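You operate a simulated robot arm through the tools that you are given. There is no shell and no other tool. Be economical: measure what you need, move in short steps, check, and stop when the job is done.

You run a simulated robot arm. Do the job below in one go: nothing can be reset, and whatever is moved stays where it is left.

Task
Tip the lot T235 pouch off the tilting shelf into the GOOD pocket.
Fine: lay it on the shelf and slide that pocket under the lip before tipping; the shelf ends level; the other pouches stay.

It is judged by the outcome, as a careful person would: the job done as asked, and still so three seconds after it is handed in. It fails if anything else is knocked over, pushed out of place, dropped, spilled or broken.

Robot
A 7-joint arm with a two-finger parallel gripper, fixed in place. Base frame: the origin is at the foot of the arm, x ahead of it, y to its left, z up. Lengths are in mm, angles in degrees, forces in N, time in s.
Its first joint turns from -66.0 to 66.0 degrees. Payload 2.4 kg.
The tool frame sits at the grasp point between the pads (the TCP): z along the fingers, y along the line on which they close. The tips reach 30 mm beyond it. Largest opening 94 mm; finger width 28, thickness 10; the body of the gripper, 50 by 96 mm, starts 55 mm behind the TCP.
Orientation is told as [roll, pitch, yaw] about the base's x, y, z axes, in that order, counted from this pose: with the fingers straight down and closing along the base's y, the tool's x points along the base's -x, its y along +y and its z along -z.

Tools
- The arm moves only by the tool move_arm. Its argument "commands" is a list of rows, each a list of 7 numbers: the shift along the base's x, y, z in units of 25 mm (1.0 is 25 mm), then the turn, a rotation vector about the base's x, y, z in units of 8 degrees (1.0 is 8 degrees), then the opening, from 0 (shut) to 1 (fully open). In form: [[dx, dy, dz, ax, ay, az, claw], ...]. A call has 1 to 10 rows; each row shifts and turns the commanded pose from where the row before left it. A call with a number of a shift or a turn outside -1 to 1 is refused whole. A row lasts 0.2 s, in which the tool goes at most 50 mm and 8.6 degrees; a call with a longer step from one row to the next is refused whole, and so is a gripper value outside its range. A pose out of reach is approached as far as the arm can. The call stops where the force on the tool passes 60 N (or 10 N more than at its start, if that is more) or the arm is blocked; 0.2 s more then pass. Each finger travels about 153 mm/s and halts on what it meets, pressing with about 39 N; the grip force reading is that of the motor and also rises with nothing between the fingers. The clock runs only during rows and for 0.2 s after the last one: add rows that do not move to give the fingers time. It gives the time, the measured TCP pose, the force on the tool (base axes), the opening and the grip force at its end, in the units of the frame above (readings bear some noise).
- Cameras (640 x 400 px; columns grow to the right, rows downward): "scene" is fixed at [37.8, 470.3, 1447.5]; the picture's right is [-0.77, -0.64, 0.00], its down [-0.34, 0.41, -0.85] and it looks along [0.54, -0.65, -0.53] (base axes); focal length 317 px, centre (320, 200). "wrist" rides on the gripper at [76, 14, -102] in the tool frame; the picture's right is [-0.18, 0.98, 0.00], its down [-0.75, -0.14, -0.64] and it looks along [-0.63, -0.12, 0.77] (tool axes); focal length 243 px, centre (320, 200). There is no depth. A picture from a camera that has moved, and an enlarged one, comes with that camera's place and axes in the base frame and with its lens.
- get_image(camera): a new picture of that camera. No time passes.
- inspect(camera, box): a new picture of the part [left, top, right, bottom] of that camera's present view, enlarged. No time passes.
- sign_off(): hands the job in; it is judged then, once.

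Work in short steps. Places have to be worked out from the pictures, the camera data and where the tool is seen: move nearer, look again, correct. Check each grasp and each placing, and mend what went wrong. You have 120 turns and 68 pictures in all, those below and enlarged ones among them. Open the gripper and draw the arm clear of the work before you hand the job in, unless the task says otherwise; then end with one line.

The tools are called after ">>>" as a command line: name --pt "numbers of a row" for each row, then --argument value for the rest, lists and objects as JSON in quotes. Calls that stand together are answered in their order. move_arm: Moves the arm, as the interface text tells. Its arguments: {"type":"object","properties":{"commands":{"type":"array","items":{"type":"array","items":{"type":"number"}}}},"required":["commands"]} The other tools are called the same way: get_image (camera) takes a picture; inspect (camera, box) takes an enlarged picture of a part of a camera's view; sign_off () hands the job in.

At the start:

```text
t: 0.0
ee_pos: [329.6, -145.8, 1131.4]
tcp_rot: [0.1, 0.1, -0.1]
force: [0.2, -0.5, 0.4]
opening: 94.1
grasp_force: 0.1
```

scene: 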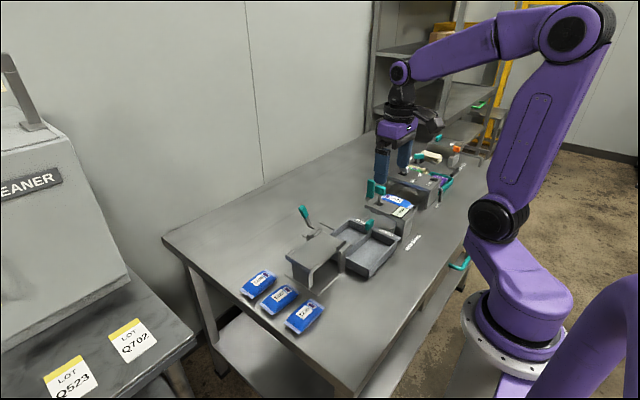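
wrist: 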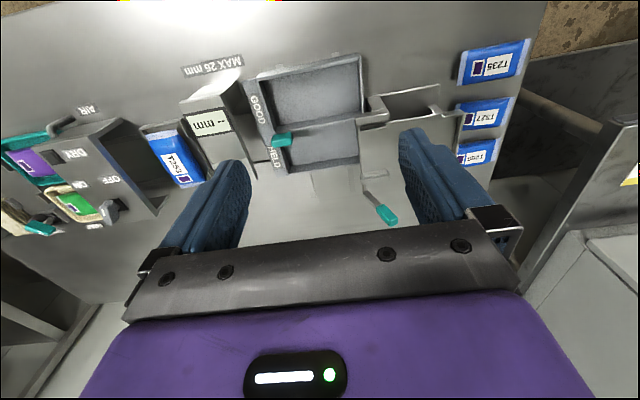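

I start by enlarging the work area in both views to see the shelf, the pockets and the pouch labels.

>>> inspect --camera "scene" --box '[220, 180, 440, 340]'

>>> inspect --camera "wrist" --box '[170, 20, 540, 240]'

```text
2.50 times, centred on (330, 260) of scene
camera zoom: at [37.8, 470.3, 1447.5], right [-0.77, -0.64, 0.0], down [-0.34, 0.41, -0.85], along [0.54, -0.65, -0.53], focal length 793 px, centre (295, 50)
```

zoom: 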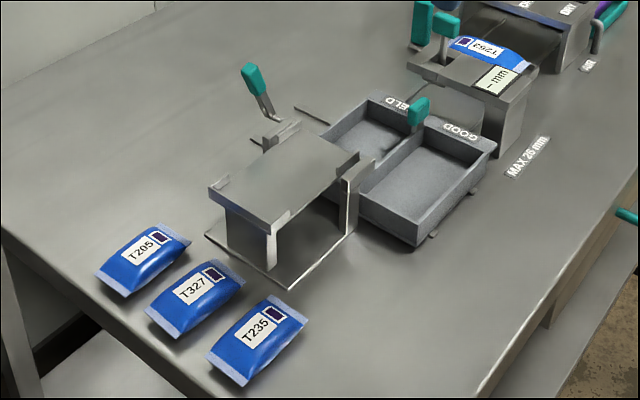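

```text
1.73 times, centred on (355, 130) of wrist
camera zoom: at [252.3, -131.0, 1233.5], right [0.18, 0.98, 0.0], down [0.75, -0.14, 0.64], along [0.63, -0.12, -0.77], focal length 420 px, centre (260, 321)
```

zoom: 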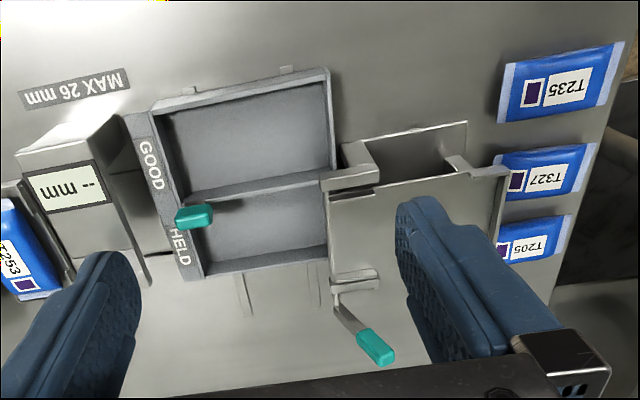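

Triangulating the two views puts the bench items near z≈800, not 665, so I'll treat the surface height with caution. I move the arm left, staying high, for a second view.

>>> move_arm --pt "0 1 0 0 0 0 1" --pt "0 1 0 0 0 0 1" --pt "0 1 0 0 0 0 1" --pt "0 1 0 0 0 0 1" --pt "0 1 0 0 0 0 1" --pt "0 1 0 0 0 0 1" --pt "0 1 0 0 0 0 1" --pt "0 1 0 0 0 0 1" --pt "-1 0 0 0 0 0 1" --pt "-1 0 0 0 0 0 1"

>>> get_image --camera "wrist"

```text
t: 2.2
ee_pos: [278.3, 54.6, 1131.9]
tcp_rot: [0.0, 0.0, 0.0]
force: [-0.1, -0.8, 0.0]
opening: 94.1
grasp_force: 0.1
```

```text
63 pictures are left
camera wrist: at [202.2, 68.4, 1234.1], right [0.18, 0.98, 0.0], down [0.75, -0.14, 0.64], along [0.63, -0.12, -0.77], focal length 243 px, centre (320, 200)
```

wrist: 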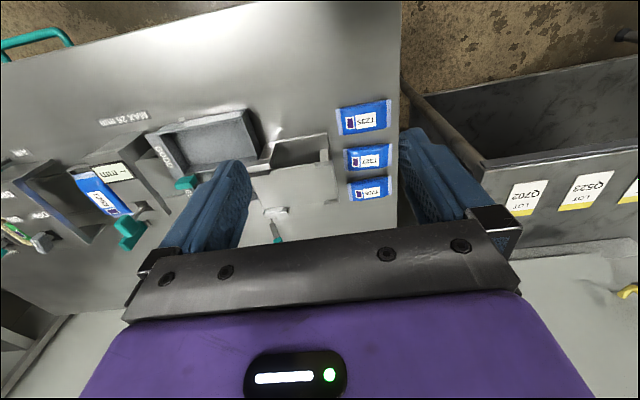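

The second view agrees: T235's top is at about (379, 115, 810). I take a magnified look at shelf, tray and pouches from here.

>>> inspect --camera "wrist" --box '[140, 80, 410, 250]'

>>> inspect --camera "scene" --box '[280, 190, 420, 290]'

```text
2.35 times, centred on (275, 165) of wrist
camera zoom: at [202.2, 68.4, 1234.1], right [0.18, 0.98, 0.0], down [0.75, -0.14, 0.64], along [0.63, -0.12, -0.77], focal length 571 px, centre (426, 282)
```

zoom: 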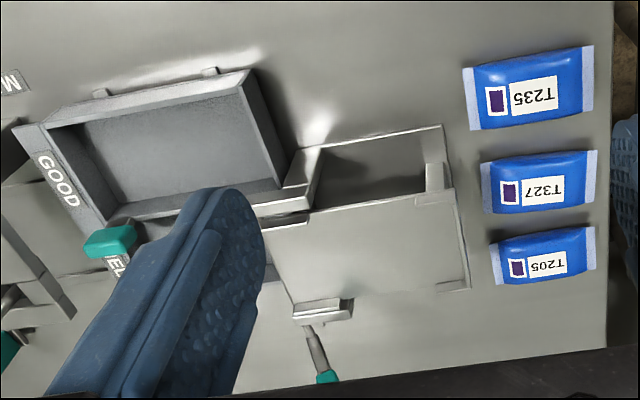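

```text
4.00 times, centred on (350, 240) of scene
camera zoom: at [37.8, 470.3, 1447.5], right [-0.77, -0.64, 0.0], down [-0.34, 0.41, -0.85], along [0.54, -0.65, -0.53], focal length 1268 px, centre (200, 40)
```

zoom: 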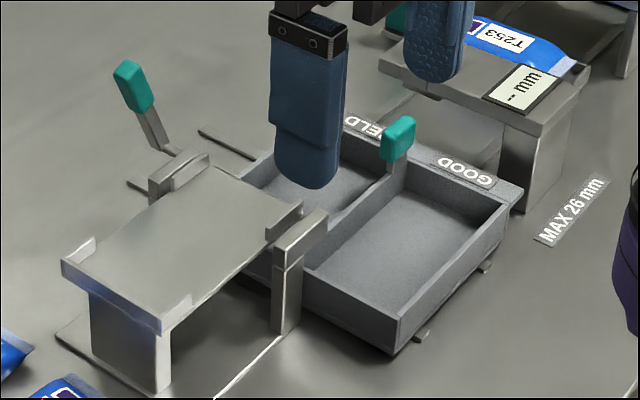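

The tray slides along x with a teal knob around (430, −240, 845), and the shelf pivots on its −y lip with a lever near (574, −94, 905). First I'll slide the tray, so I approach the knob from above and look.

>>> move_arm --pt "0.2 -1 0 0 0 0 1" --pt "0.2 -1 0 0 0 0 1" --pt "0.2 -1 0 0 0 0 1" --pt "0.2 -1 0 0 0 0 1" --pt "0.2 -1 -0.5 0 0 0 1" --pt "0.2 -1 -0.5 0 0 0 1" --pt "0.2 -1 -0.5 0 0 0 1" --pt "0.2 -1 -0.5 0 0 0 1" --pt "0.2 -1 -1 0 0 0 1" --pt "0.2 -1 -1 0 0 0 1"

>>> move_arm --pt "0.2 -1 -0.5 0 0 0 1" --pt "0.2 -0.8 -0.5 0 0 0 1"

>>> get_image --camera "wrist"

>>> get_image --camera "scene"

```text
t: 4.4
ee_pos: [329.4, -195.9, 1029.7]
tcp_rot: [0.0, -0.1, -0.1]
force: [-0.4, 0.2, -0.9]
opening: 94.1
grasp_force: 0.1
```

```text
t: 5.0
ee_pos: [338.7, -242.6, 1005.7]
tcp_rot: [0.1, -0.1, 0.0]
force: [-0.2, 0.0, -0.2]
opening: 94.0
grasp_force: 0.1
```

```text
60 pictures are left
camera wrist: at [261.3, -226.8, 1108.5], right [0.18, 0.98, 0.0], down [0.75, -0.14, 0.64], along [0.63, -0.12, -0.77], focal length 243 px, centre (320, 200)
```

wrist: 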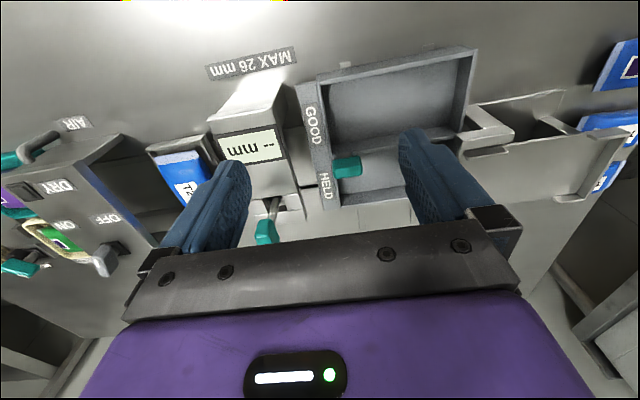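

```text
59 pictures are left
```

scene: 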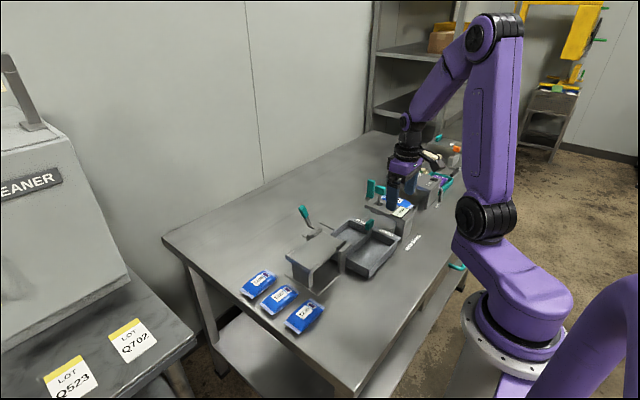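

The knob comes out near (420, −227, 865), and the gauge stands just to its −y side. So I'll push it with closed fingers from its −x side, going down part way first for a check.

>>> move_arm --pt "0 0 0 0 0 0 0" --pt "0.8 0.3 0 0 0 0 0" --pt "0.8 0.3 0 0 0 0 0" --pt "0 0 -1 0 0 0 0" --pt "0 0 -1 0 0 0 0" --pt "0 0 -1 0 0 0 0"

>>> get_image --camera "wrist"

>>> inspect --camera "scene" --box '[290, 160, 450, 280]'

```text
t: 6.4
ee_pos: [380.3, -227.0, 931.4]
tcp_rot: [0.0, 0.0, 0.0]
force: [0.0, -0.1, -1.0]
opening: 0.0
grasp_force: 33.2
```

```text
58 pictures are left
camera wrist: at [302.2, -212.4, 1033.9], right [0.18, 0.98, 0.0], down [0.75, -0.14, 0.64], along [0.63, -0.12, -0.77], focal length 243 px, centre (320, 200)
```

wrist: 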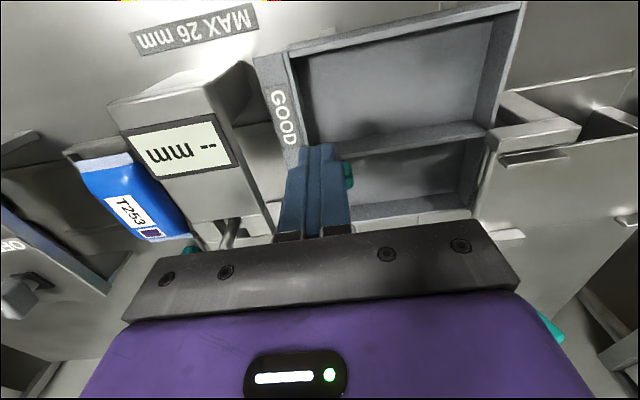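

```text
3.33 times, centred on (370, 220) of scene
camera zoom: at [37.8, 470.3, 1447.5], right [-0.77, -0.64, 0.0], down [-0.34, 0.41, -0.85], along [0.54, -0.65, -0.53], focal length 1057 px, centre (153, 133)
```

zoom: 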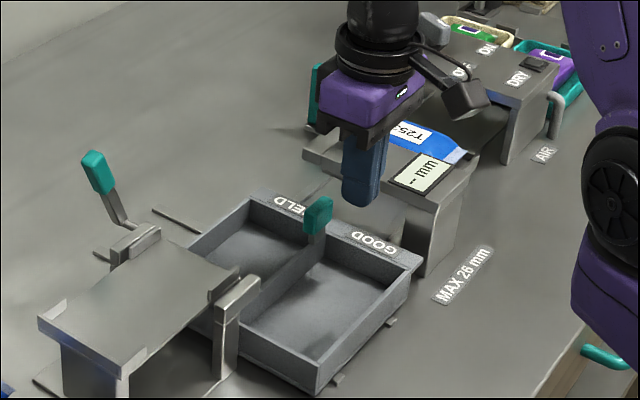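

The finger is on the −x side of the knob, and the knob's +y edge shows at about y = −207. I shift 5 mm in +y, lower until the tips are about level with the knob, then push gently +x.

>>> move_arm --pt "0 0.2 0 0 0 0 0" --pt "0 0 -0.8 0 0 0 0" --pt "0 0 -0.8 0 0 0 0" --pt "0.4 0 0 0 0 0 0" --pt "0.4 0 0 0 0 0 0"

>>> get_image --camera "wrist"

>>> inspect --camera "scene" --box '[290, 160, 450, 280]'

```text
t: 7.6
ee_pos: [398.4, -220.1, 890.2]
tcp_rot: [0.0, 0.1, 0.1]
force: [-1.9, -0.9, 0.4]
opening: 0.0
grasp_force: 33.8
```

```text
56 pictures are left
camera wrist: at [321.7, -206.6, 992.3], right [0.18, 0.98, 0.0], down [0.75, -0.14, 0.64], along [0.63, -0.12, -0.77], focal length 243 px, centre (320, 200)
```

wrist: 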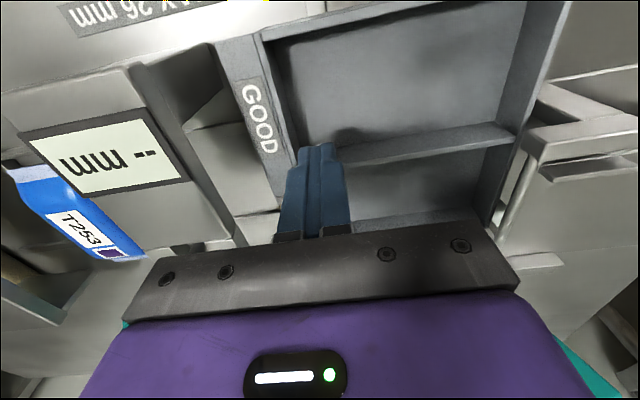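

```text
3.33 times, centred on (370, 220) of scene
camera zoom: at [37.8, 470.3, 1447.5], right [-0.77, -0.64, 0.0], down [-0.34, 0.41, -0.85], along [0.54, -0.65, -0.53], focal length 1057 px, centre (153, 133)
```

zoom: 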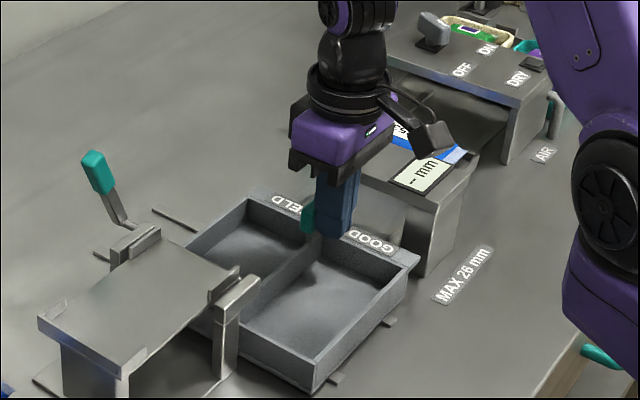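

The finger is touching the knob, with slight force along −x. I push on in small steps and watch the force.

>>> move_arm --pt "0.4 0 0 0 0 0 0" --pt "0.4 0 0 0 0 0 0" --pt "0.4 0 0 0 0 0 0" --pt "0.4 0 0 0 0 0 0"

>>> inspect --camera "scene" --box '[290, 160, 450, 280]'

```text
t: 8.6
ee_pos: [438.8, -220.2, 890.9]
tcp_rot: [-0.1, 0.0, 0.1]
force: [-2.5, -0.6, -1.0]
opening: 0.0
grasp_force: 33.0
```

```text
3.33 times, centred on (370, 220) of scene
camera zoom: at [37.8, 470.3, 1447.5], right [-0.77, -0.64, 0.0], down [-0.34, 0.41, -0.85], along [0.54, -0.65, -0.53], focal length 1057 px, centre (153, 133)
```

zoom: 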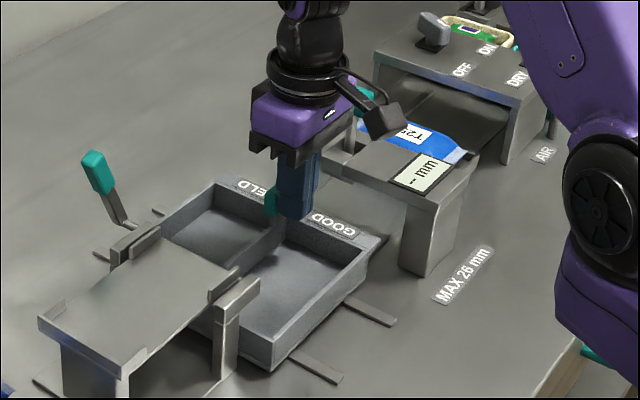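

The tray slides freely and has moved about 40 mm. I push another 40 mm.

>>> move_arm --pt "0.4 0 0 0 0 0 0" --pt "0.4 0 0 0 0 0 0" --pt "0.4 0 0 0 0 0 0" --pt "0.4 0 0 0 0 0 0"

>>> inspect --camera "scene" --box '[270, 170, 410, 280]'

>>> get_image --camera "wrist"

```text
t: 9.6
ee_pos: [478.9, -220.2, 890.4]
tcp_rot: [0.1, -0.1, 0.0]
force: [-0.3, -0.4, 0.3]
opening: 0.1
grasp_force: 33.0
```

```text
3.64 times, centred on (340, 225) of scene
camera zoom: at [37.8, 470.3, 1447.5], right [-0.77, -0.64, 0.0], down [-0.34, 0.41, -0.85], along [0.54, -0.65, -0.53], focal length 1153 px, centre (247, 109)
```

zoom: 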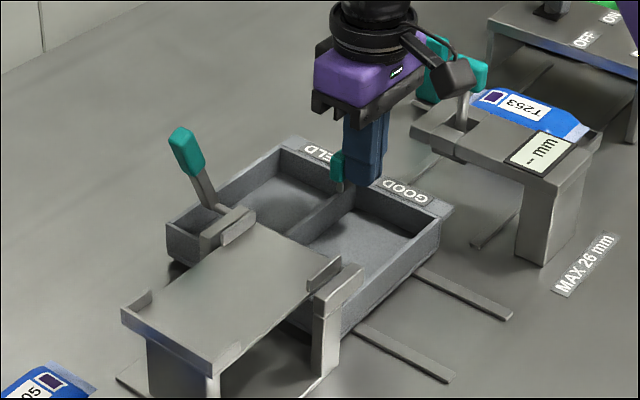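

```text
52 pictures are left
camera wrist: at [401.7, -206.0, 993.6], right [0.18, 0.98, 0.0], down [0.75, -0.14, 0.64], along [0.63, -0.12, -0.77], focal length 243 px, centre (320, 200)
```

wrist: 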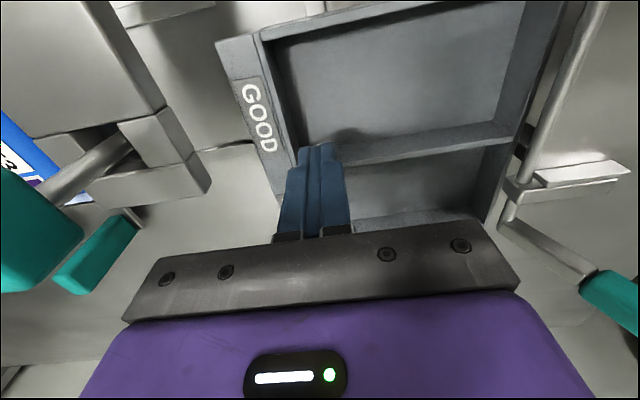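

The tray has moved about 80 mm. The divider is at x≈495 and the far shelf post at x≈505–510, so I push on in small steps, watching for an end stop.

>>> move_arm --pt "0.2 0 0 0 0 0 0" --pt "0.2 0 0 0 0 0 0"

>>> get_image --camera "wrist"

>>> inspect --camera "scene" --box '[270, 170, 410, 280]'

```text
t: 10.2
ee_pos: [483.1, -219.9, 889.6]
tcp_rot: [0.3, 0.8, -0.1]
force: [-31.3, 4.6, 11.5]
opening: 0.0
grasp_force: 32.9
```

```text
51 pictures are left
camera wrist: at [407.4, -206.5, 993.6], right [0.19, 0.98, 0.0], down [0.76, -0.15, 0.63], along [0.62, -0.12, -0.78], focal length 243 px, centre (320, 200)
```

wrist: 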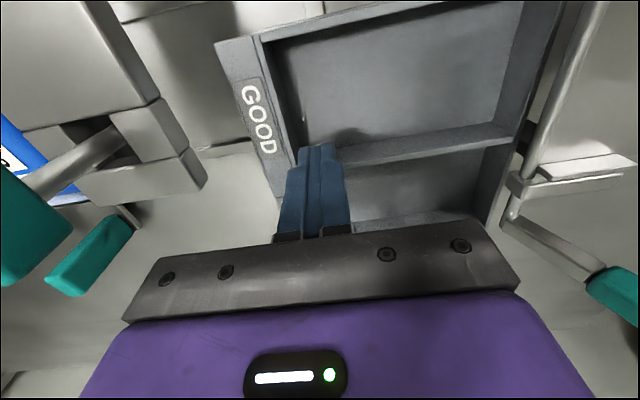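

```text
3.64 times, centred on (340, 225) of scene
camera zoom: at [36.8, 470.5, 1447.5], right [-0.77, -0.64, 0.0], down [-0.34, 0.41, -0.85], along [0.54, -0.65, -0.53], focal length 1153 px, centre (247, 109)
```

zoom: 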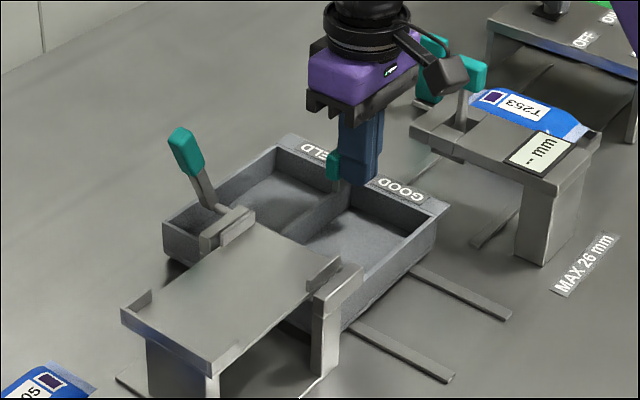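

Force rises to 31 N with almost no motion, so the tray is at its end stop. I back off, rise and look from above to confirm that GOOD lines up with the lip.

>>> move_arm --pt "-0.5 0 0 0 0 0 0" --pt "-0.5 0 0 0 0 0 0" --pt "0 0 1 0 0 0 0" --pt "0 0 1 0 0 0 0" --pt "-1 1 1 0 0 0 0.5" --pt "-1 1 1 0 0 0 1" --pt "-1 1 0 0 0 0 1" --pt "-1 0.5 0 0 0 0 1"

>>> get_image --camera "wrist"

>>> inspect --camera "scene" --box '[230, 180, 420, 330]'

```text
t: 12.0
ee_pos: [361.9, -134.3, 988.9]
tcp_rot: [0.1, 0.0, -0.1]
force: [-0.5, -0.2, -0.2]
opening: 94.2
grasp_force: 0.0
```

```text
49 pictures are left
camera wrist: at [284.9, -119.0, 1091.4], right [0.18, 0.98, 0.0], down [0.75, -0.14, 0.64], along [0.63, -0.12, -0.77], focal length 243 px, centre (320, 200)
```

wrist: 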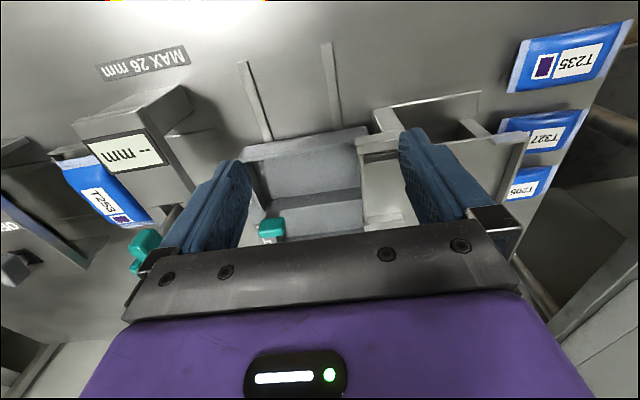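

```text
2.67 times, centred on (325, 255) of scene
camera zoom: at [37.8, 470.3, 1447.5], right [-0.77, -0.64, 0.0], down [-0.34, 0.41, -0.85], along [0.54, -0.65, -0.53], focal length 846 px, centre (307, 53)
```

zoom: 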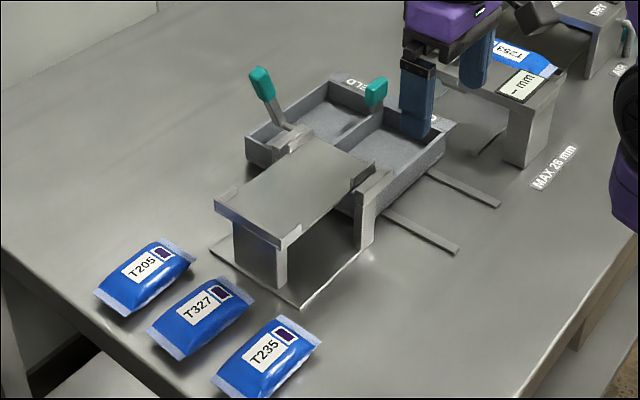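

The GOOD pocket (x≈414–492) now sits under the lip of the shelf. Next is T235: I move over it at height while turning −90° about z, so the fingers close across its short side.

>>> move_arm --pt "0 1 0 0 0 -1 1" --pt "0 1 0 0 0 -1 1" --pt "0 1 0 0 0 -1 1" --pt "0 1 0 0 0 -1 1" --pt "0 1 0 0 0 -1 1" --pt "0 1 0 0 0 -1 1" --pt "0 1 0 0 0 -1 1" --pt "0 1 0 0 0 -1 1" --pt "0 1 0 0 0 -1 1" --pt "0 1 0 0 0 -1 1"

>>> move_arm --pt "0.3 0 0 0 0 -1 1" --pt "0.3 0 0 0 0 -0.25 1"

>>> get_image --camera "wrist"

>>> inspect --camera "scene" --box '[220, 190, 400, 340]'

```text
t: 14.2
ee_pos: [364.0, 117.9, 990.7]
tcp_rot: [0.0, 0.0, -80.0]
force: [-1.0, 0.3, 0.1]
opening: 94.0
grasp_force: 0.0
```

```text
t: 14.8
ee_pos: [379.8, 116.0, 990.0]
tcp_rot: [-0.1, -0.1, -90.1]
force: [0.5, -0.9, 0.1]
opening: 93.9
grasp_force: 0.0
```

```text
47 pictures are left
camera wrist: at [393.1, 192.8, 1093.8], right [0.98, -0.19, 0.0], down [-0.14, -0.75, 0.64], along [-0.12, -0.63, -0.77], focal length 243 px, centre (320, 200)
```

wrist: 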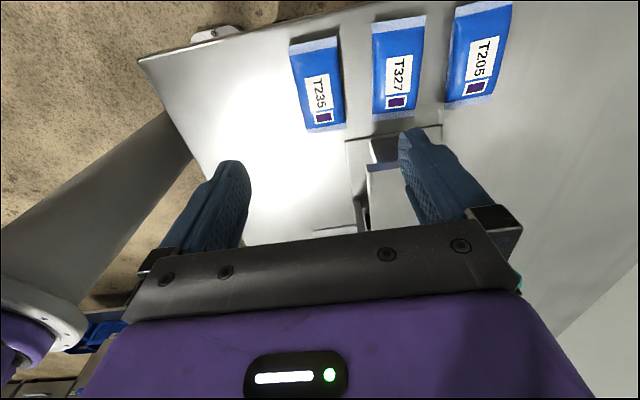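

```text
2.67 times, centred on (310, 265) of scene
camera zoom: at [37.8, 470.3, 1447.5], right [-0.77, -0.64, 0.0], down [-0.34, 0.41, -0.85], along [0.54, -0.65, -0.53], focal length 846 px, centre (347, 27)
```

zoom: 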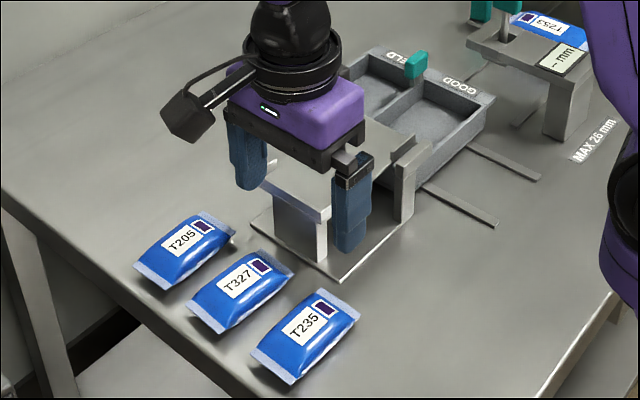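

T235 is centred near (377, 112), lies along y, and is about 52 mm wide with a gap of roughly 35 mm to T327. I set the opening to about 75 mm, centre over the pouch and descend part way.

>>> move_arm --pt "-0.1 -0.15 -0.5 0 0 0 0.8" --pt "0 0 -1 0 0 0 0.8" --pt "0 0 -1 0 0 0 0.8" --pt "0 0 -1 0 0 0 0.8" --pt "0 0 -1 0 0 0 0.8" --pt "0 0 -0.5 0 0 0 0.8"

>>> get_image --camera "wrist"

>>> inspect --camera "scene" --box '[230, 220, 370, 340]'

```text
t: 16.2
ee_pos: [376.4, 112.6, 866.5]
tcp_rot: [0.0, -0.1, -89.9]
force: [0.5, 1.0, 0.3]
opening: 75.6
grasp_force: 0.0
```

```text
45 pictures are left
camera wrist: at [390.6, 188.8, 969.6], right [0.98, -0.18, 0.0], down [-0.14, -0.75, 0.64], along [-0.12, -0.63, -0.77], focal length 243 px, centre (320, 200)
```

wrist: 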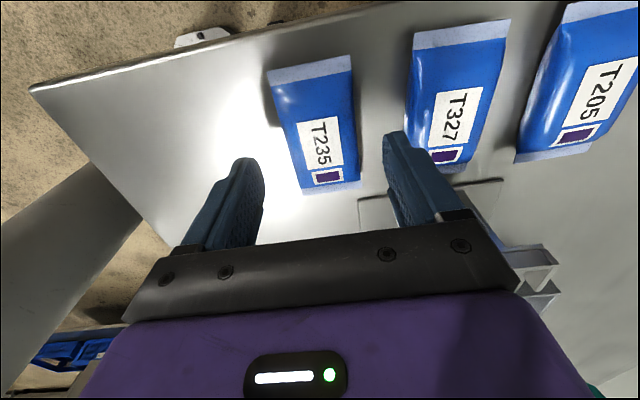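

```text
3.33 times, centred on (300, 280) of scene
camera zoom: at [37.8, 470.3, 1447.5], right [-0.77, -0.64, 0.0], down [-0.34, 0.41, -0.85], along [0.54, -0.65, -0.53], focal length 1057 px, centre (387, -67)
```

zoom: 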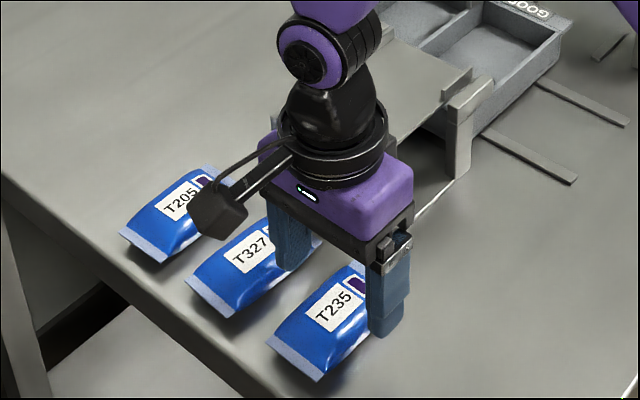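

The fingers straddle T235 and clear T327 on the far side. I descend to tips ≈806, then feel down in small steps.

>>> move_arm --pt "0 -0.1 -0.6 0 0 0 0.8" --pt "0 0 -0.6 0 0 0 0.8"

>>> get_image --camera "wrist"

>>> inspect --camera "scene" --box '[250, 260, 350, 340]'

```text
t: 16.8
ee_pos: [378.6, 110.4, 837.9]
tcp_rot: [-0.1, 0.0, -89.9]
force: [0.6, 0.9, -0.5]
opening: 75.2
grasp_force: 0.0
```

```text
43 pictures are left
camera wrist: at [391.2, 186.4, 939.8], right [0.98, -0.18, 0.0], down [-0.14, -0.75, 0.64], along [-0.12, -0.63, -0.77], focal length 243 px, centre (320, 200)
```

wrist: 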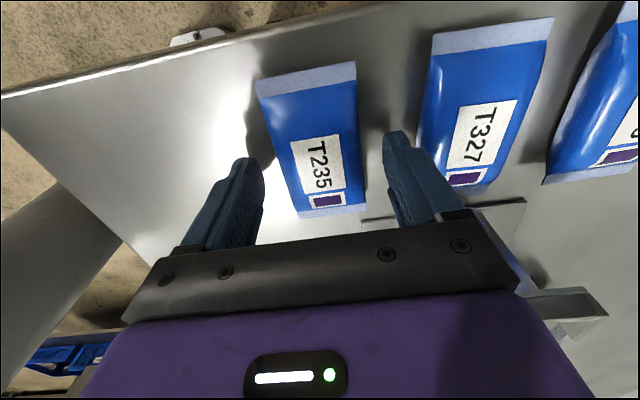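

```text
5.00 times, centred on (300, 300) of scene
camera zoom: at [37.8, 470.3, 1447.5], right [-0.77, -0.64, 0.0], down [-0.34, 0.41, -0.85], along [0.54, -0.65, -0.53], focal length 1585 px, centre (420, -300)
```

zoom: 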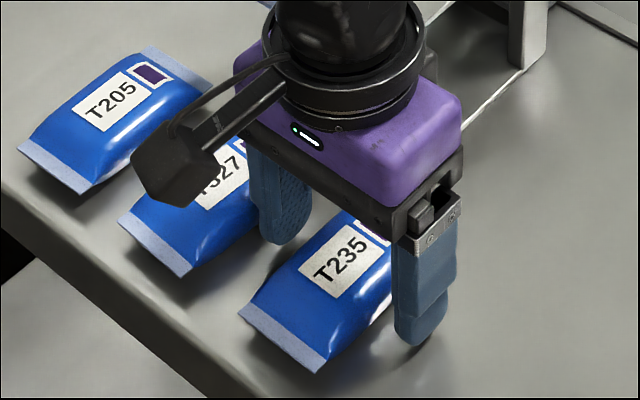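

The near fingertip is close to its shadow on the table. I go down a few millimetres per row and watch for contact.

>>> move_arm --pt "0 0 -0.12 0 0 0 0.8" --pt "0 0 -0.12 0 0 0 0.8" --pt "0 0 -0.12 0 0 0 0.8"

>>> inspect --camera "scene" --box '[250, 260, 350, 340]'

```text
t: 17.6
ee_pos: [377.2, 110.8, 829.7]
tcp_rot: [0.0, 0.0, -90.0]
force: [0.8, -1.6, 8.7]
opening: 74.6
grasp_force: 0.1
stopped in row 3: the force on the tool passed its limit (the readings are from after the stop); the commanded pose is now the measured one
```

```text
5.00 times, centred on (300, 300) of scene
camera zoom: at [37.7, 470.2, 1447.6], right [-0.77, -0.64, 0.0], down [-0.34, 0.41, -0.85], along [0.54, -0.65, -0.53], focal length 1585 px, centre (420, -300)
```

zoom: 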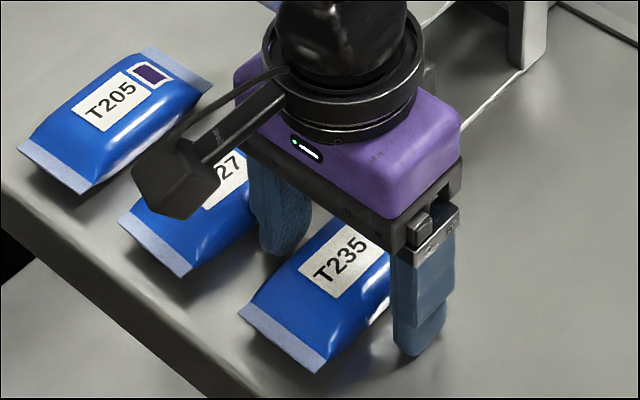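

The tips touched the table at TCP z≈830, so the surface is at about z≈800. I rise 3 mm and close on the pouch.

>>> move_arm --pt "0 0 0.12 0 0 0 0.8" --pt "0 0 0 0 0 0 0.6" --pt "0 0 0 0 0 0 0.5" --pt "0 0 0 0 0 0 0.4" --pt "0 0 0 0 0 0 0.4"

>>> get_image --camera "wrist"

```text
t: 18.8
ee_pos: [377.9, 110.2, 833.0]
tcp_rot: [0.0, 0.0, -90.0]
force: [-0.3, 0.7, 1.1]
opening: 48.9
grasp_force: 39.1
```

```text
40 pictures are left
camera wrist: at [390.8, 187.0, 935.5], right [0.98, -0.18, 0.0], down [-0.14, -0.75, 0.64], along [-0.12, -0.63, -0.77], focal length 243 px, centre (320, 200)
```

wrist: 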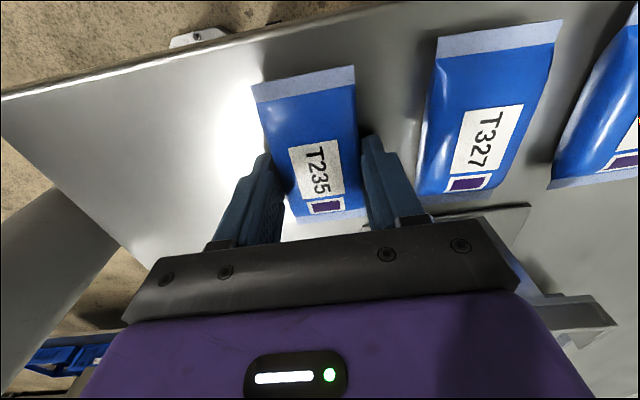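

It is held at 48.9 mm with 39 N. I lift 50 mm and check.

>>> move_arm --pt "0 0 0.4 0 0 0 0.4" --pt "0 0 0.6 0 0 0 0.4" --pt "0 0 1 0 0 0 0.4" --pt "0 0 1 0 0 0 0.4" --pt "0 0 1 0 0 0 0.4" --pt "0 0 1 0 0 0 0.4" --pt "0 0 0 0 0 0 0.4"

>>> get_image --camera "wrist"

>>> inspect --camera "scene" --box '[230, 190, 400, 330]'

```text
t: 20.4
ee_pos: [377.4, 110.3, 957.6]
tcp_rot: [-0.1, 0.1, -90.0]
force: [-1.3, 0.5, -0.9]
opening: 48.9
grasp_force: 39.3
```

```text
39 pictures are left
camera wrist: at [391.4, 186.0, 1060.1], right [0.98, -0.18, 0.0], down [-0.14, -0.75, 0.64], along [-0.12, -0.63, -0.77], focal length 243 px, centre (320, 200)
```

wrist: 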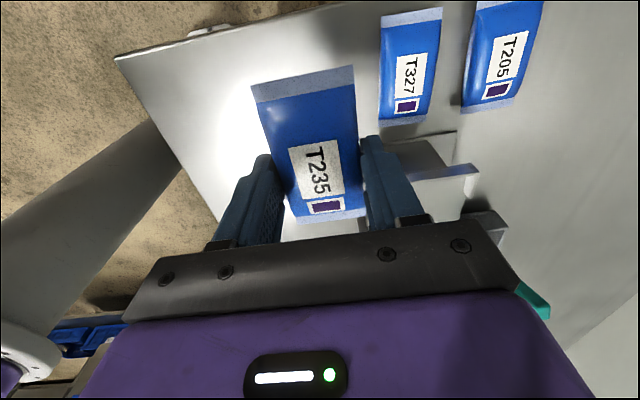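

```text
2.86 times, centred on (315, 260) of scene
camera zoom: at [37.8, 470.3, 1447.5], right [-0.77, -0.64, 0.0], down [-0.34, 0.41, -0.85], along [0.54, -0.65, -0.53], focal length 906 px, centre (334, 29)
```

zoom: 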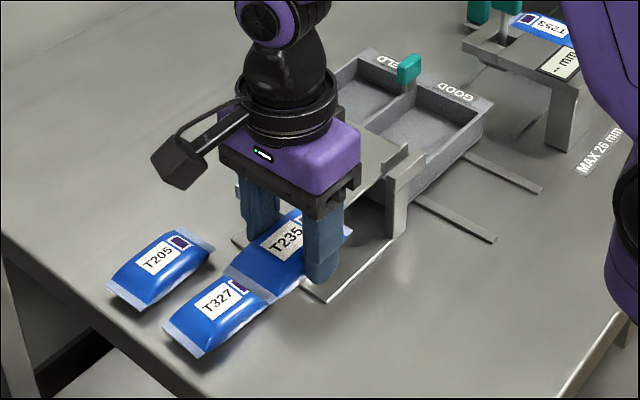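

The grasp is firm. Shelf corners triangulate to x≈420–508, y≈−90…47, top z≈875. I carry the pouch over to (463, −3) at the present height and look.

>>> move_arm --pt "0.68 -0.75 0 0 0 0 0.4" --pt "0.69 -0.75 0 0 0 0 0.4" --pt "0.69 -0.75 0 0 0 0 0.4" --pt "0.69 -0.75 0 0 0 0 0.4" --pt "0.69 -0.75 0 0 0 0 0.4" --pt "0 -0.77 0 0 0 0 0.4"

>>> get_image --camera "wrist"

>>> inspect --camera "scene" --box '[270, 180, 400, 300]'

```text
t: 21.8
ee_pos: [466.1, -2.6, 957.4]
tcp_rot: [0.0, 0.0, -90.0]
force: [-0.9, 0.1, -0.5]
opening: 48.7
grasp_force: 39.5
```

```text
37 pictures are left
camera wrist: at [478.2, 73.7, 1060.2], right [0.98, -0.18, 0.0], down [-0.14, -0.75, 0.64], along [-0.12, -0.63, -0.77], focal length 243 px, centre (320, 200)
```

wrist: 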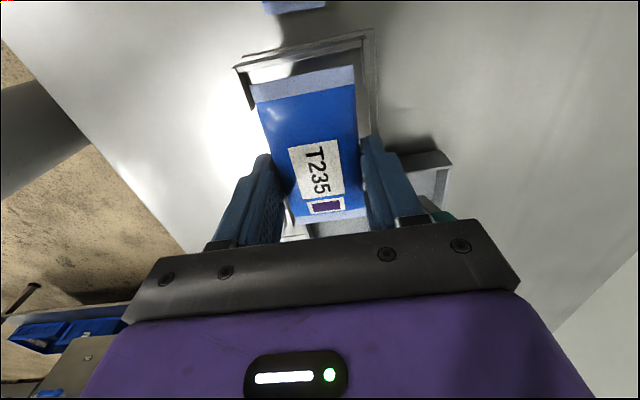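

```text
3.33 times, centred on (335, 240) of scene
camera zoom: at [37.8, 470.3, 1447.5], right [-0.77, -0.64, 0.0], down [-0.34, 0.41, -0.85], along [0.54, -0.65, -0.53], focal length 1057 px, centre (270, 67)
```

zoom: 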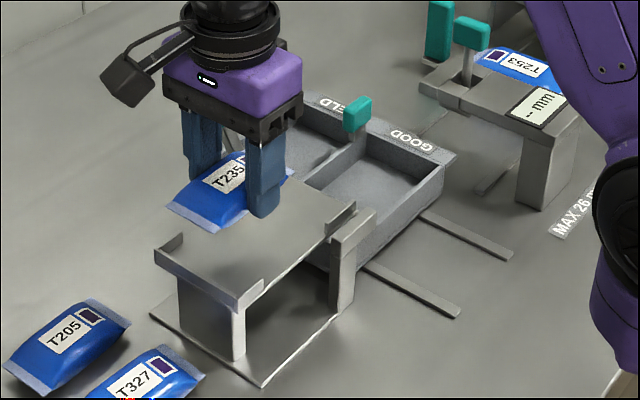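

Pouch and shelf are lined up in x. A low rim runs along the shelf's +y edge, so I shift about 8 mm toward −y and 3 mm in −x, and descend to a small gap.

>>> move_arm --pt "-0.12 -0.3 0 0 0 0 0.4" --pt "0 0 -0.6 0 0 0 0.4" --pt "0 0 -0.6 0 0 0 0.4" --pt "0 0 -0.3 0 0 0 0.4"

>>> get_image --camera "wrist"

>>> inspect --camera "scene" --box '[270, 190, 370, 290]'

```text
t: 22.8
ee_pos: [461.2, -11.0, 920.1]
tcp_rot: [0.1, 0.0, -90.0]
force: [-0.7, -0.5, 0.2]
opening: 48.8
grasp_force: 38.7
```

```text
35 pictures are left
camera wrist: at [473.9, 65.5, 1023.1], right [0.98, -0.18, 0.0], down [-0.14, -0.75, 0.64], along [-0.12, -0.63, -0.77], focal length 243 px, centre (320, 200)
```

wrist: 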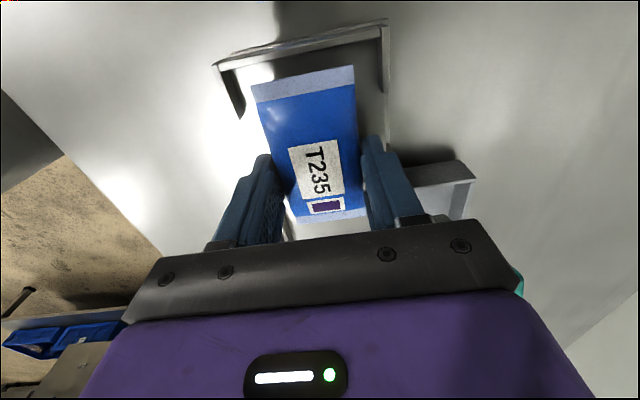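

```text
4.00 times, centred on (320, 240) of scene
camera zoom: at [37.8, 470.3, 1447.5], right [-0.77, -0.64, 0.0], down [-0.34, 0.41, -0.85], along [0.54, -0.65, -0.53], focal length 1268 px, centre (320, 40)
```

zoom: 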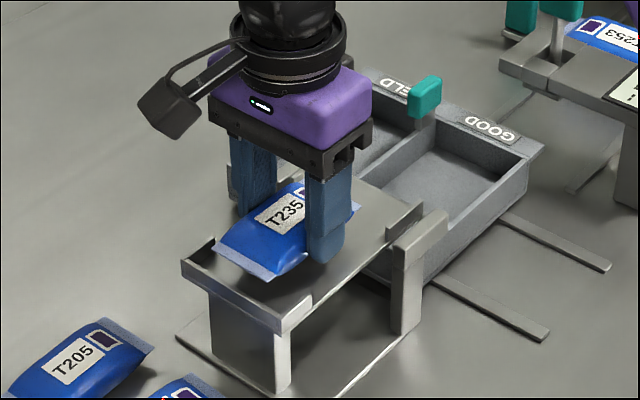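

A gap is still visible under the pouch. I descend in small checked steps.

>>> move_arm --pt "-0.08 0 -0.12 0 0 0 0.4" --pt "0 0 -0.12 0 0 0 0.4"

>>> move_arm --pt "0 0 -0.1 0 0 0 0.4"

>>> inspect --camera "scene" --box '[280, 210, 360, 280]'

```text
t: 23.4
ee_pos: [457.8, -9.8, 913.7]
tcp_rot: [0.0, 0.1, -89.9]
force: [0.2, 0.1, -0.3]
opening: 49.0
grasp_force: 39.2
```

```text
t: 23.8
ee_pos: [458.9, -9.4, 911.5]
tcp_rot: [0.1, -0.1, -90.0]
force: [-0.4, -0.4, -0.3]
opening: 48.9
grasp_force: 39.1
```

```text
5.71 times, centred on (320, 245) of scene
camera zoom: at [37.8, 470.3, 1447.5], right [-0.77, -0.64, 0.0], down [-0.34, 0.41, -0.85], along [0.54, -0.65, -0.53], focal length 1812 px, centre (320, -57)
```

zoom: 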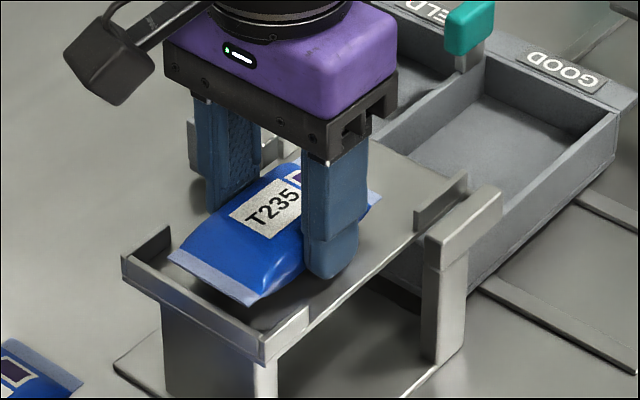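

There is still a shadow gap under the pouch and no contact force. I continue down.

>>> move_arm --pt "0 0 -0.1 0 0 0 0.4" --pt "0 0 -0.1 0 0 0 0.4"

>>> move_arm --pt "0 0 -0.1 0 0 0 0.4"

>>> move_arm --pt "0 0 -0.1 0 0 0 0.4"

>>> inspect --camera "scene" --box '[280, 210, 360, 280]'

```text
t: 24.4
ee_pos: [459.1, -10.3, 908.2]
tcp_rot: [0.1, 0.0, -89.9]
force: [-7.7, -1.9, 27.2]
opening: 49.1
grasp_force: 39.1
```

```text
t: 24.8
ee_pos: [458.2, -9.8, 904.9]
tcp_rot: [0.0, 0.0, -90.0]
force: [-9.9, -1.2, 39.8]
opening: 49.1
grasp_force: 39.2
```

```text
t: 25.2
ee_pos: [460.1, -9.0, 906.0]
tcp_rot: [-0.1, 0.0, -90.1]
force: [-6.1, -0.4, 19.5]
opening: 48.7
grasp_force: 39.0
stopped in row 1: the force on the tool passed its limit (the readings are from after the stop); the commanded pose is now the measured one
```

```text
5.71 times, centred on (320, 245) of scene
camera zoom: at [37.4, 470.3, 1447.5], right [-0.77, -0.64, 0.0], down [-0.34, 0.41, -0.85], along [0.54, -0.65, -0.53], focal length 1812 px, centre (320, -57)
```

zoom: 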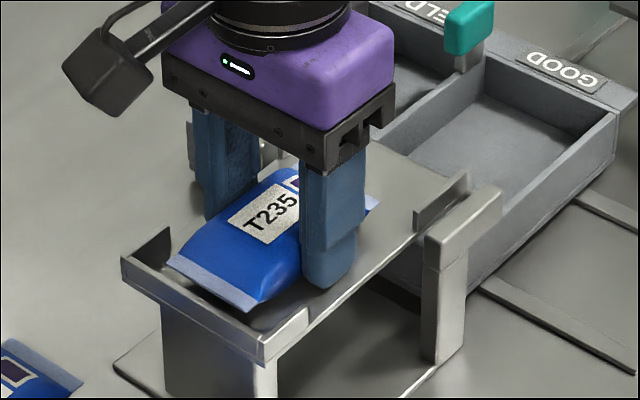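

The pouch is resting on the shelf with contact at TCP z≈907. I relieve the pressure, open moderately to about 63 mm and rise straight up.

>>> move_arm --pt "0 0 0.08 0 0 0 0.45" --pt "0 0 0 0 0 0 0.58" --pt "0 0 0 0 0 0 0.68" --pt "0 0 0 0 0 0 0.68" --pt "0 0 0.4 0 0 0 0.68" --pt "0 0 1 0 0 0 0.68" --pt "0 0 1 0 0 0 0.68" --pt "0 0 1 0 0 0 0.68"

>>> get_image --camera "wrist"

>>> inspect --camera "scene" --box '[270, 190, 400, 290]'

```text
t: 27.0
ee_pos: [459.9, -10.2, 992.5]
tcp_rot: [0.0, 0.0, -90.0]
force: [-0.5, -1.0, -0.2]
opening: 63.5
grasp_force: 0.0
```

```text
31 pictures are left
camera wrist: at [473.8, 66.0, 1096.0], right [0.98, -0.18, 0.0], down [-0.14, -0.75, 0.64], along [-0.12, -0.63, -0.77], focal length 243 px, centre (320, 200)
```

wrist: 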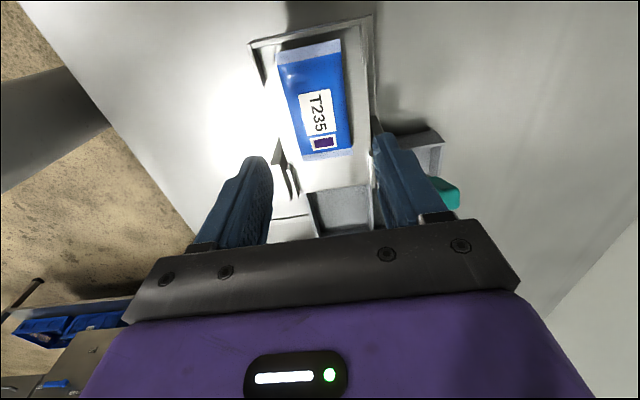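

```text
4.00 times, centred on (335, 240) of scene
camera zoom: at [37.8, 470.3, 1447.5], right [-0.77, -0.64, 0.0], down [-0.34, 0.41, -0.85], along [0.54, -0.65, -0.53], focal length 1268 px, centre (260, 40)
```

zoom: 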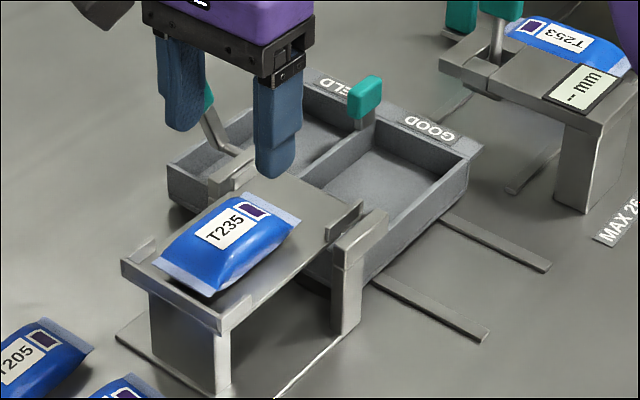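

T235 lies squarely on the shelf and the GOOD pocket is between the lip posts. The tilt lever runs from a hub near (537, −100, 873) to a handle near (554, −73, 933). I move above the handle and look.

>>> move_arm --pt "0.4 0 1 0 0 0 0.68" --pt "1 -0.5 0 0 0 0 0.68" --pt "1 -0.5 0 0 0 0 0.68" --pt "1 -0.5 0 0 0 0 0.68" --pt "0.36 -0.5 0 0 0 0 0.68"

>>> get_image --camera "wrist"

>>> inspect --camera "scene" --box '[270, 170, 400, 270]'

```text
t: 28.2
ee_pos: [554.0, -58.8, 1016.9]
tcp_rot: [-0.1, 0.1, -90.1]
force: [0.0, -0.4, 0.4]
opening: 63.9
grasp_force: 0.1
```

```text
29 pictures are left
camera wrist: at [567.8, 16.7, 1119.9], right [0.98, -0.18, 0.0], down [-0.14, -0.75, 0.64], along [-0.12, -0.63, -0.77], focal length 243 px, centre (320, 200)
```

wrist: 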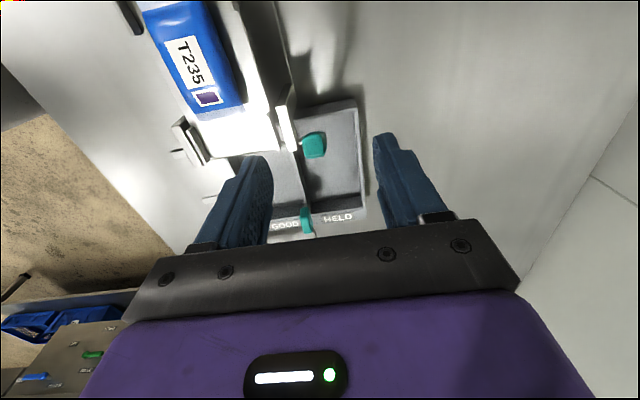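

```text
4.00 times, centred on (335, 220) of scene
camera zoom: at [37.8, 470.3, 1447.5], right [-0.77, -0.64, 0.0], down [-0.34, 0.41, -0.85], along [0.54, -0.65, -0.53], focal length 1268 px, centre (260, 120)
```

zoom: 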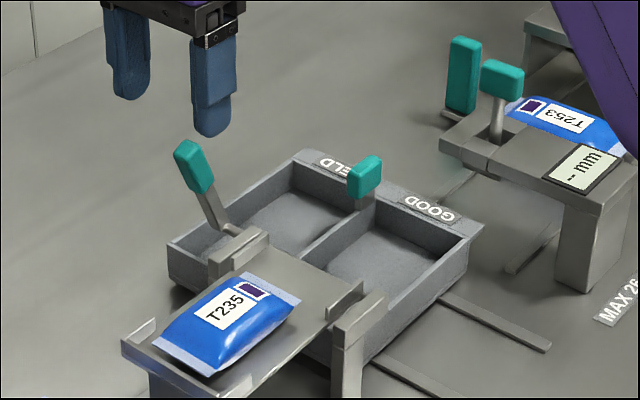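

The handle centre refines to (546, −68, 947) and is about 18 mm wide in x. I narrow the opening to about 42 mm, align, and lower around it.

>>> move_arm --pt "-0.32 -0.37 0 0 0 0 0.45" --pt "0 0 -0.6 0 0 0 0.45" --pt "0 0 -0.6 0 0 0 0.45" --pt "0 0 -0.2 0 0 0 0.45"

>>> get_image --camera "wrist"

>>> inspect --camera "scene" --box '[270, 170, 370, 250]'

```text
t: 29.2
ee_pos: [543.5, -68.6, 981.7]
tcp_rot: [0.0, 0.0, -90.0]
force: [-0.3, -0.4, 0.5]
opening: 42.2
grasp_force: 0.0
```

```text
27 pictures are left
camera wrist: at [558.4, 7.5, 1084.7], right [0.98, -0.18, 0.0], down [-0.14, -0.75, 0.64], along [-0.12, -0.63, -0.77], focal length 243 px, centre (320, 200)
```

wrist: 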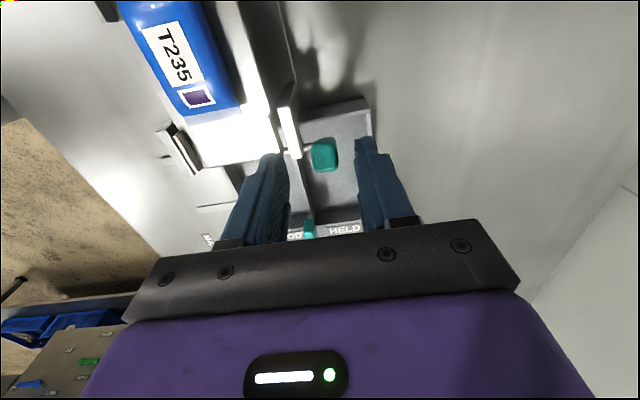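

```text
5.00 times, centred on (320, 210) of scene
camera zoom: at [37.8, 470.3, 1447.5], right [-0.77, -0.64, 0.0], down [-0.34, 0.41, -0.85], along [0.54, -0.65, -0.53], focal length 1585 px, centre (320, 150)
```

zoom: 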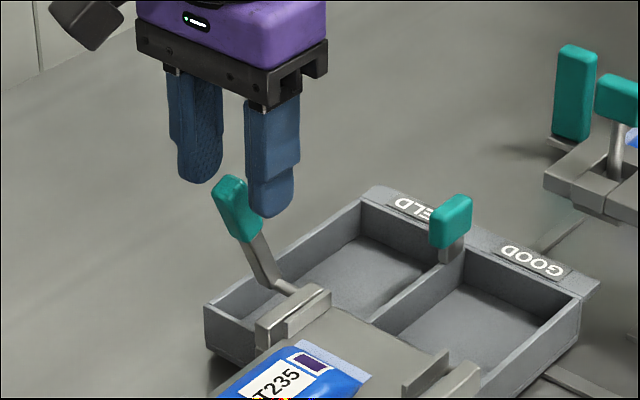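

The handle is centred between the fingers. I lower 33 mm and close on it.

>>> move_arm --pt "0.05 0 -0.5 0 0 0 0.45" --pt "0 0 -0.5 0 0 0 0.45" --pt "0 0 -0.35 0 0 0 0.45"

>>> get_image --camera "wrist"

>>> inspect --camera "scene" --box '[270, 170, 370, 250]'

```text
t: 30.0
ee_pos: [546.7, -69.9, 947.3]
tcp_rot: [0.0, 0.0, -89.9]
force: [0.4, -0.5, 0.5]
opening: 42.4
grasp_force: 0.1
```

```text
25 pictures are left
camera wrist: at [560.0, 6.5, 1050.6], right [0.98, -0.18, 0.0], down [-0.14, -0.75, 0.64], along [-0.12, -0.63, -0.77], focal length 243 px, centre (320, 200)
```

wrist: 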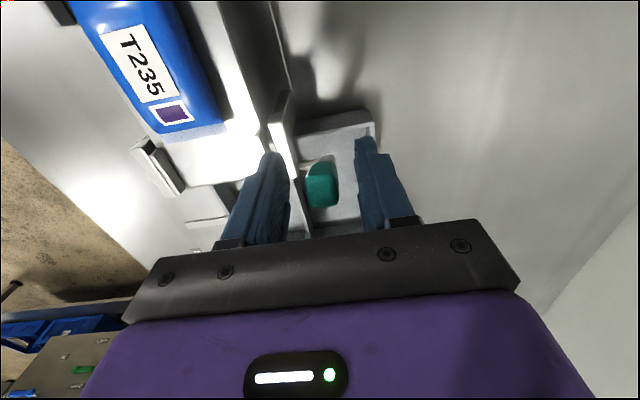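

```text
5.00 times, centred on (320, 210) of scene
camera zoom: at [37.8, 470.3, 1447.5], right [-0.77, -0.64, 0.0], down [-0.34, 0.41, -0.85], along [0.54, -0.65, -0.53], focal length 1585 px, centre (320, 150)
```

zoom: 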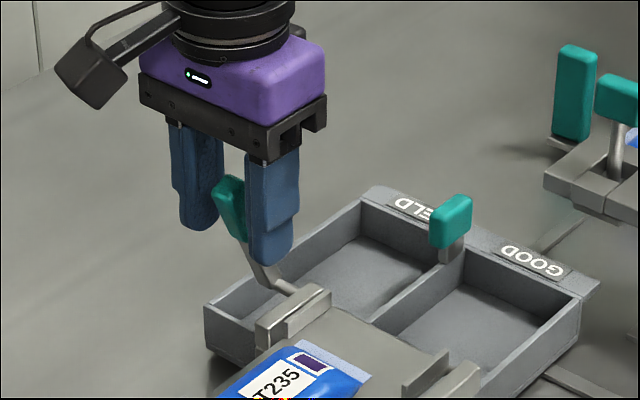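

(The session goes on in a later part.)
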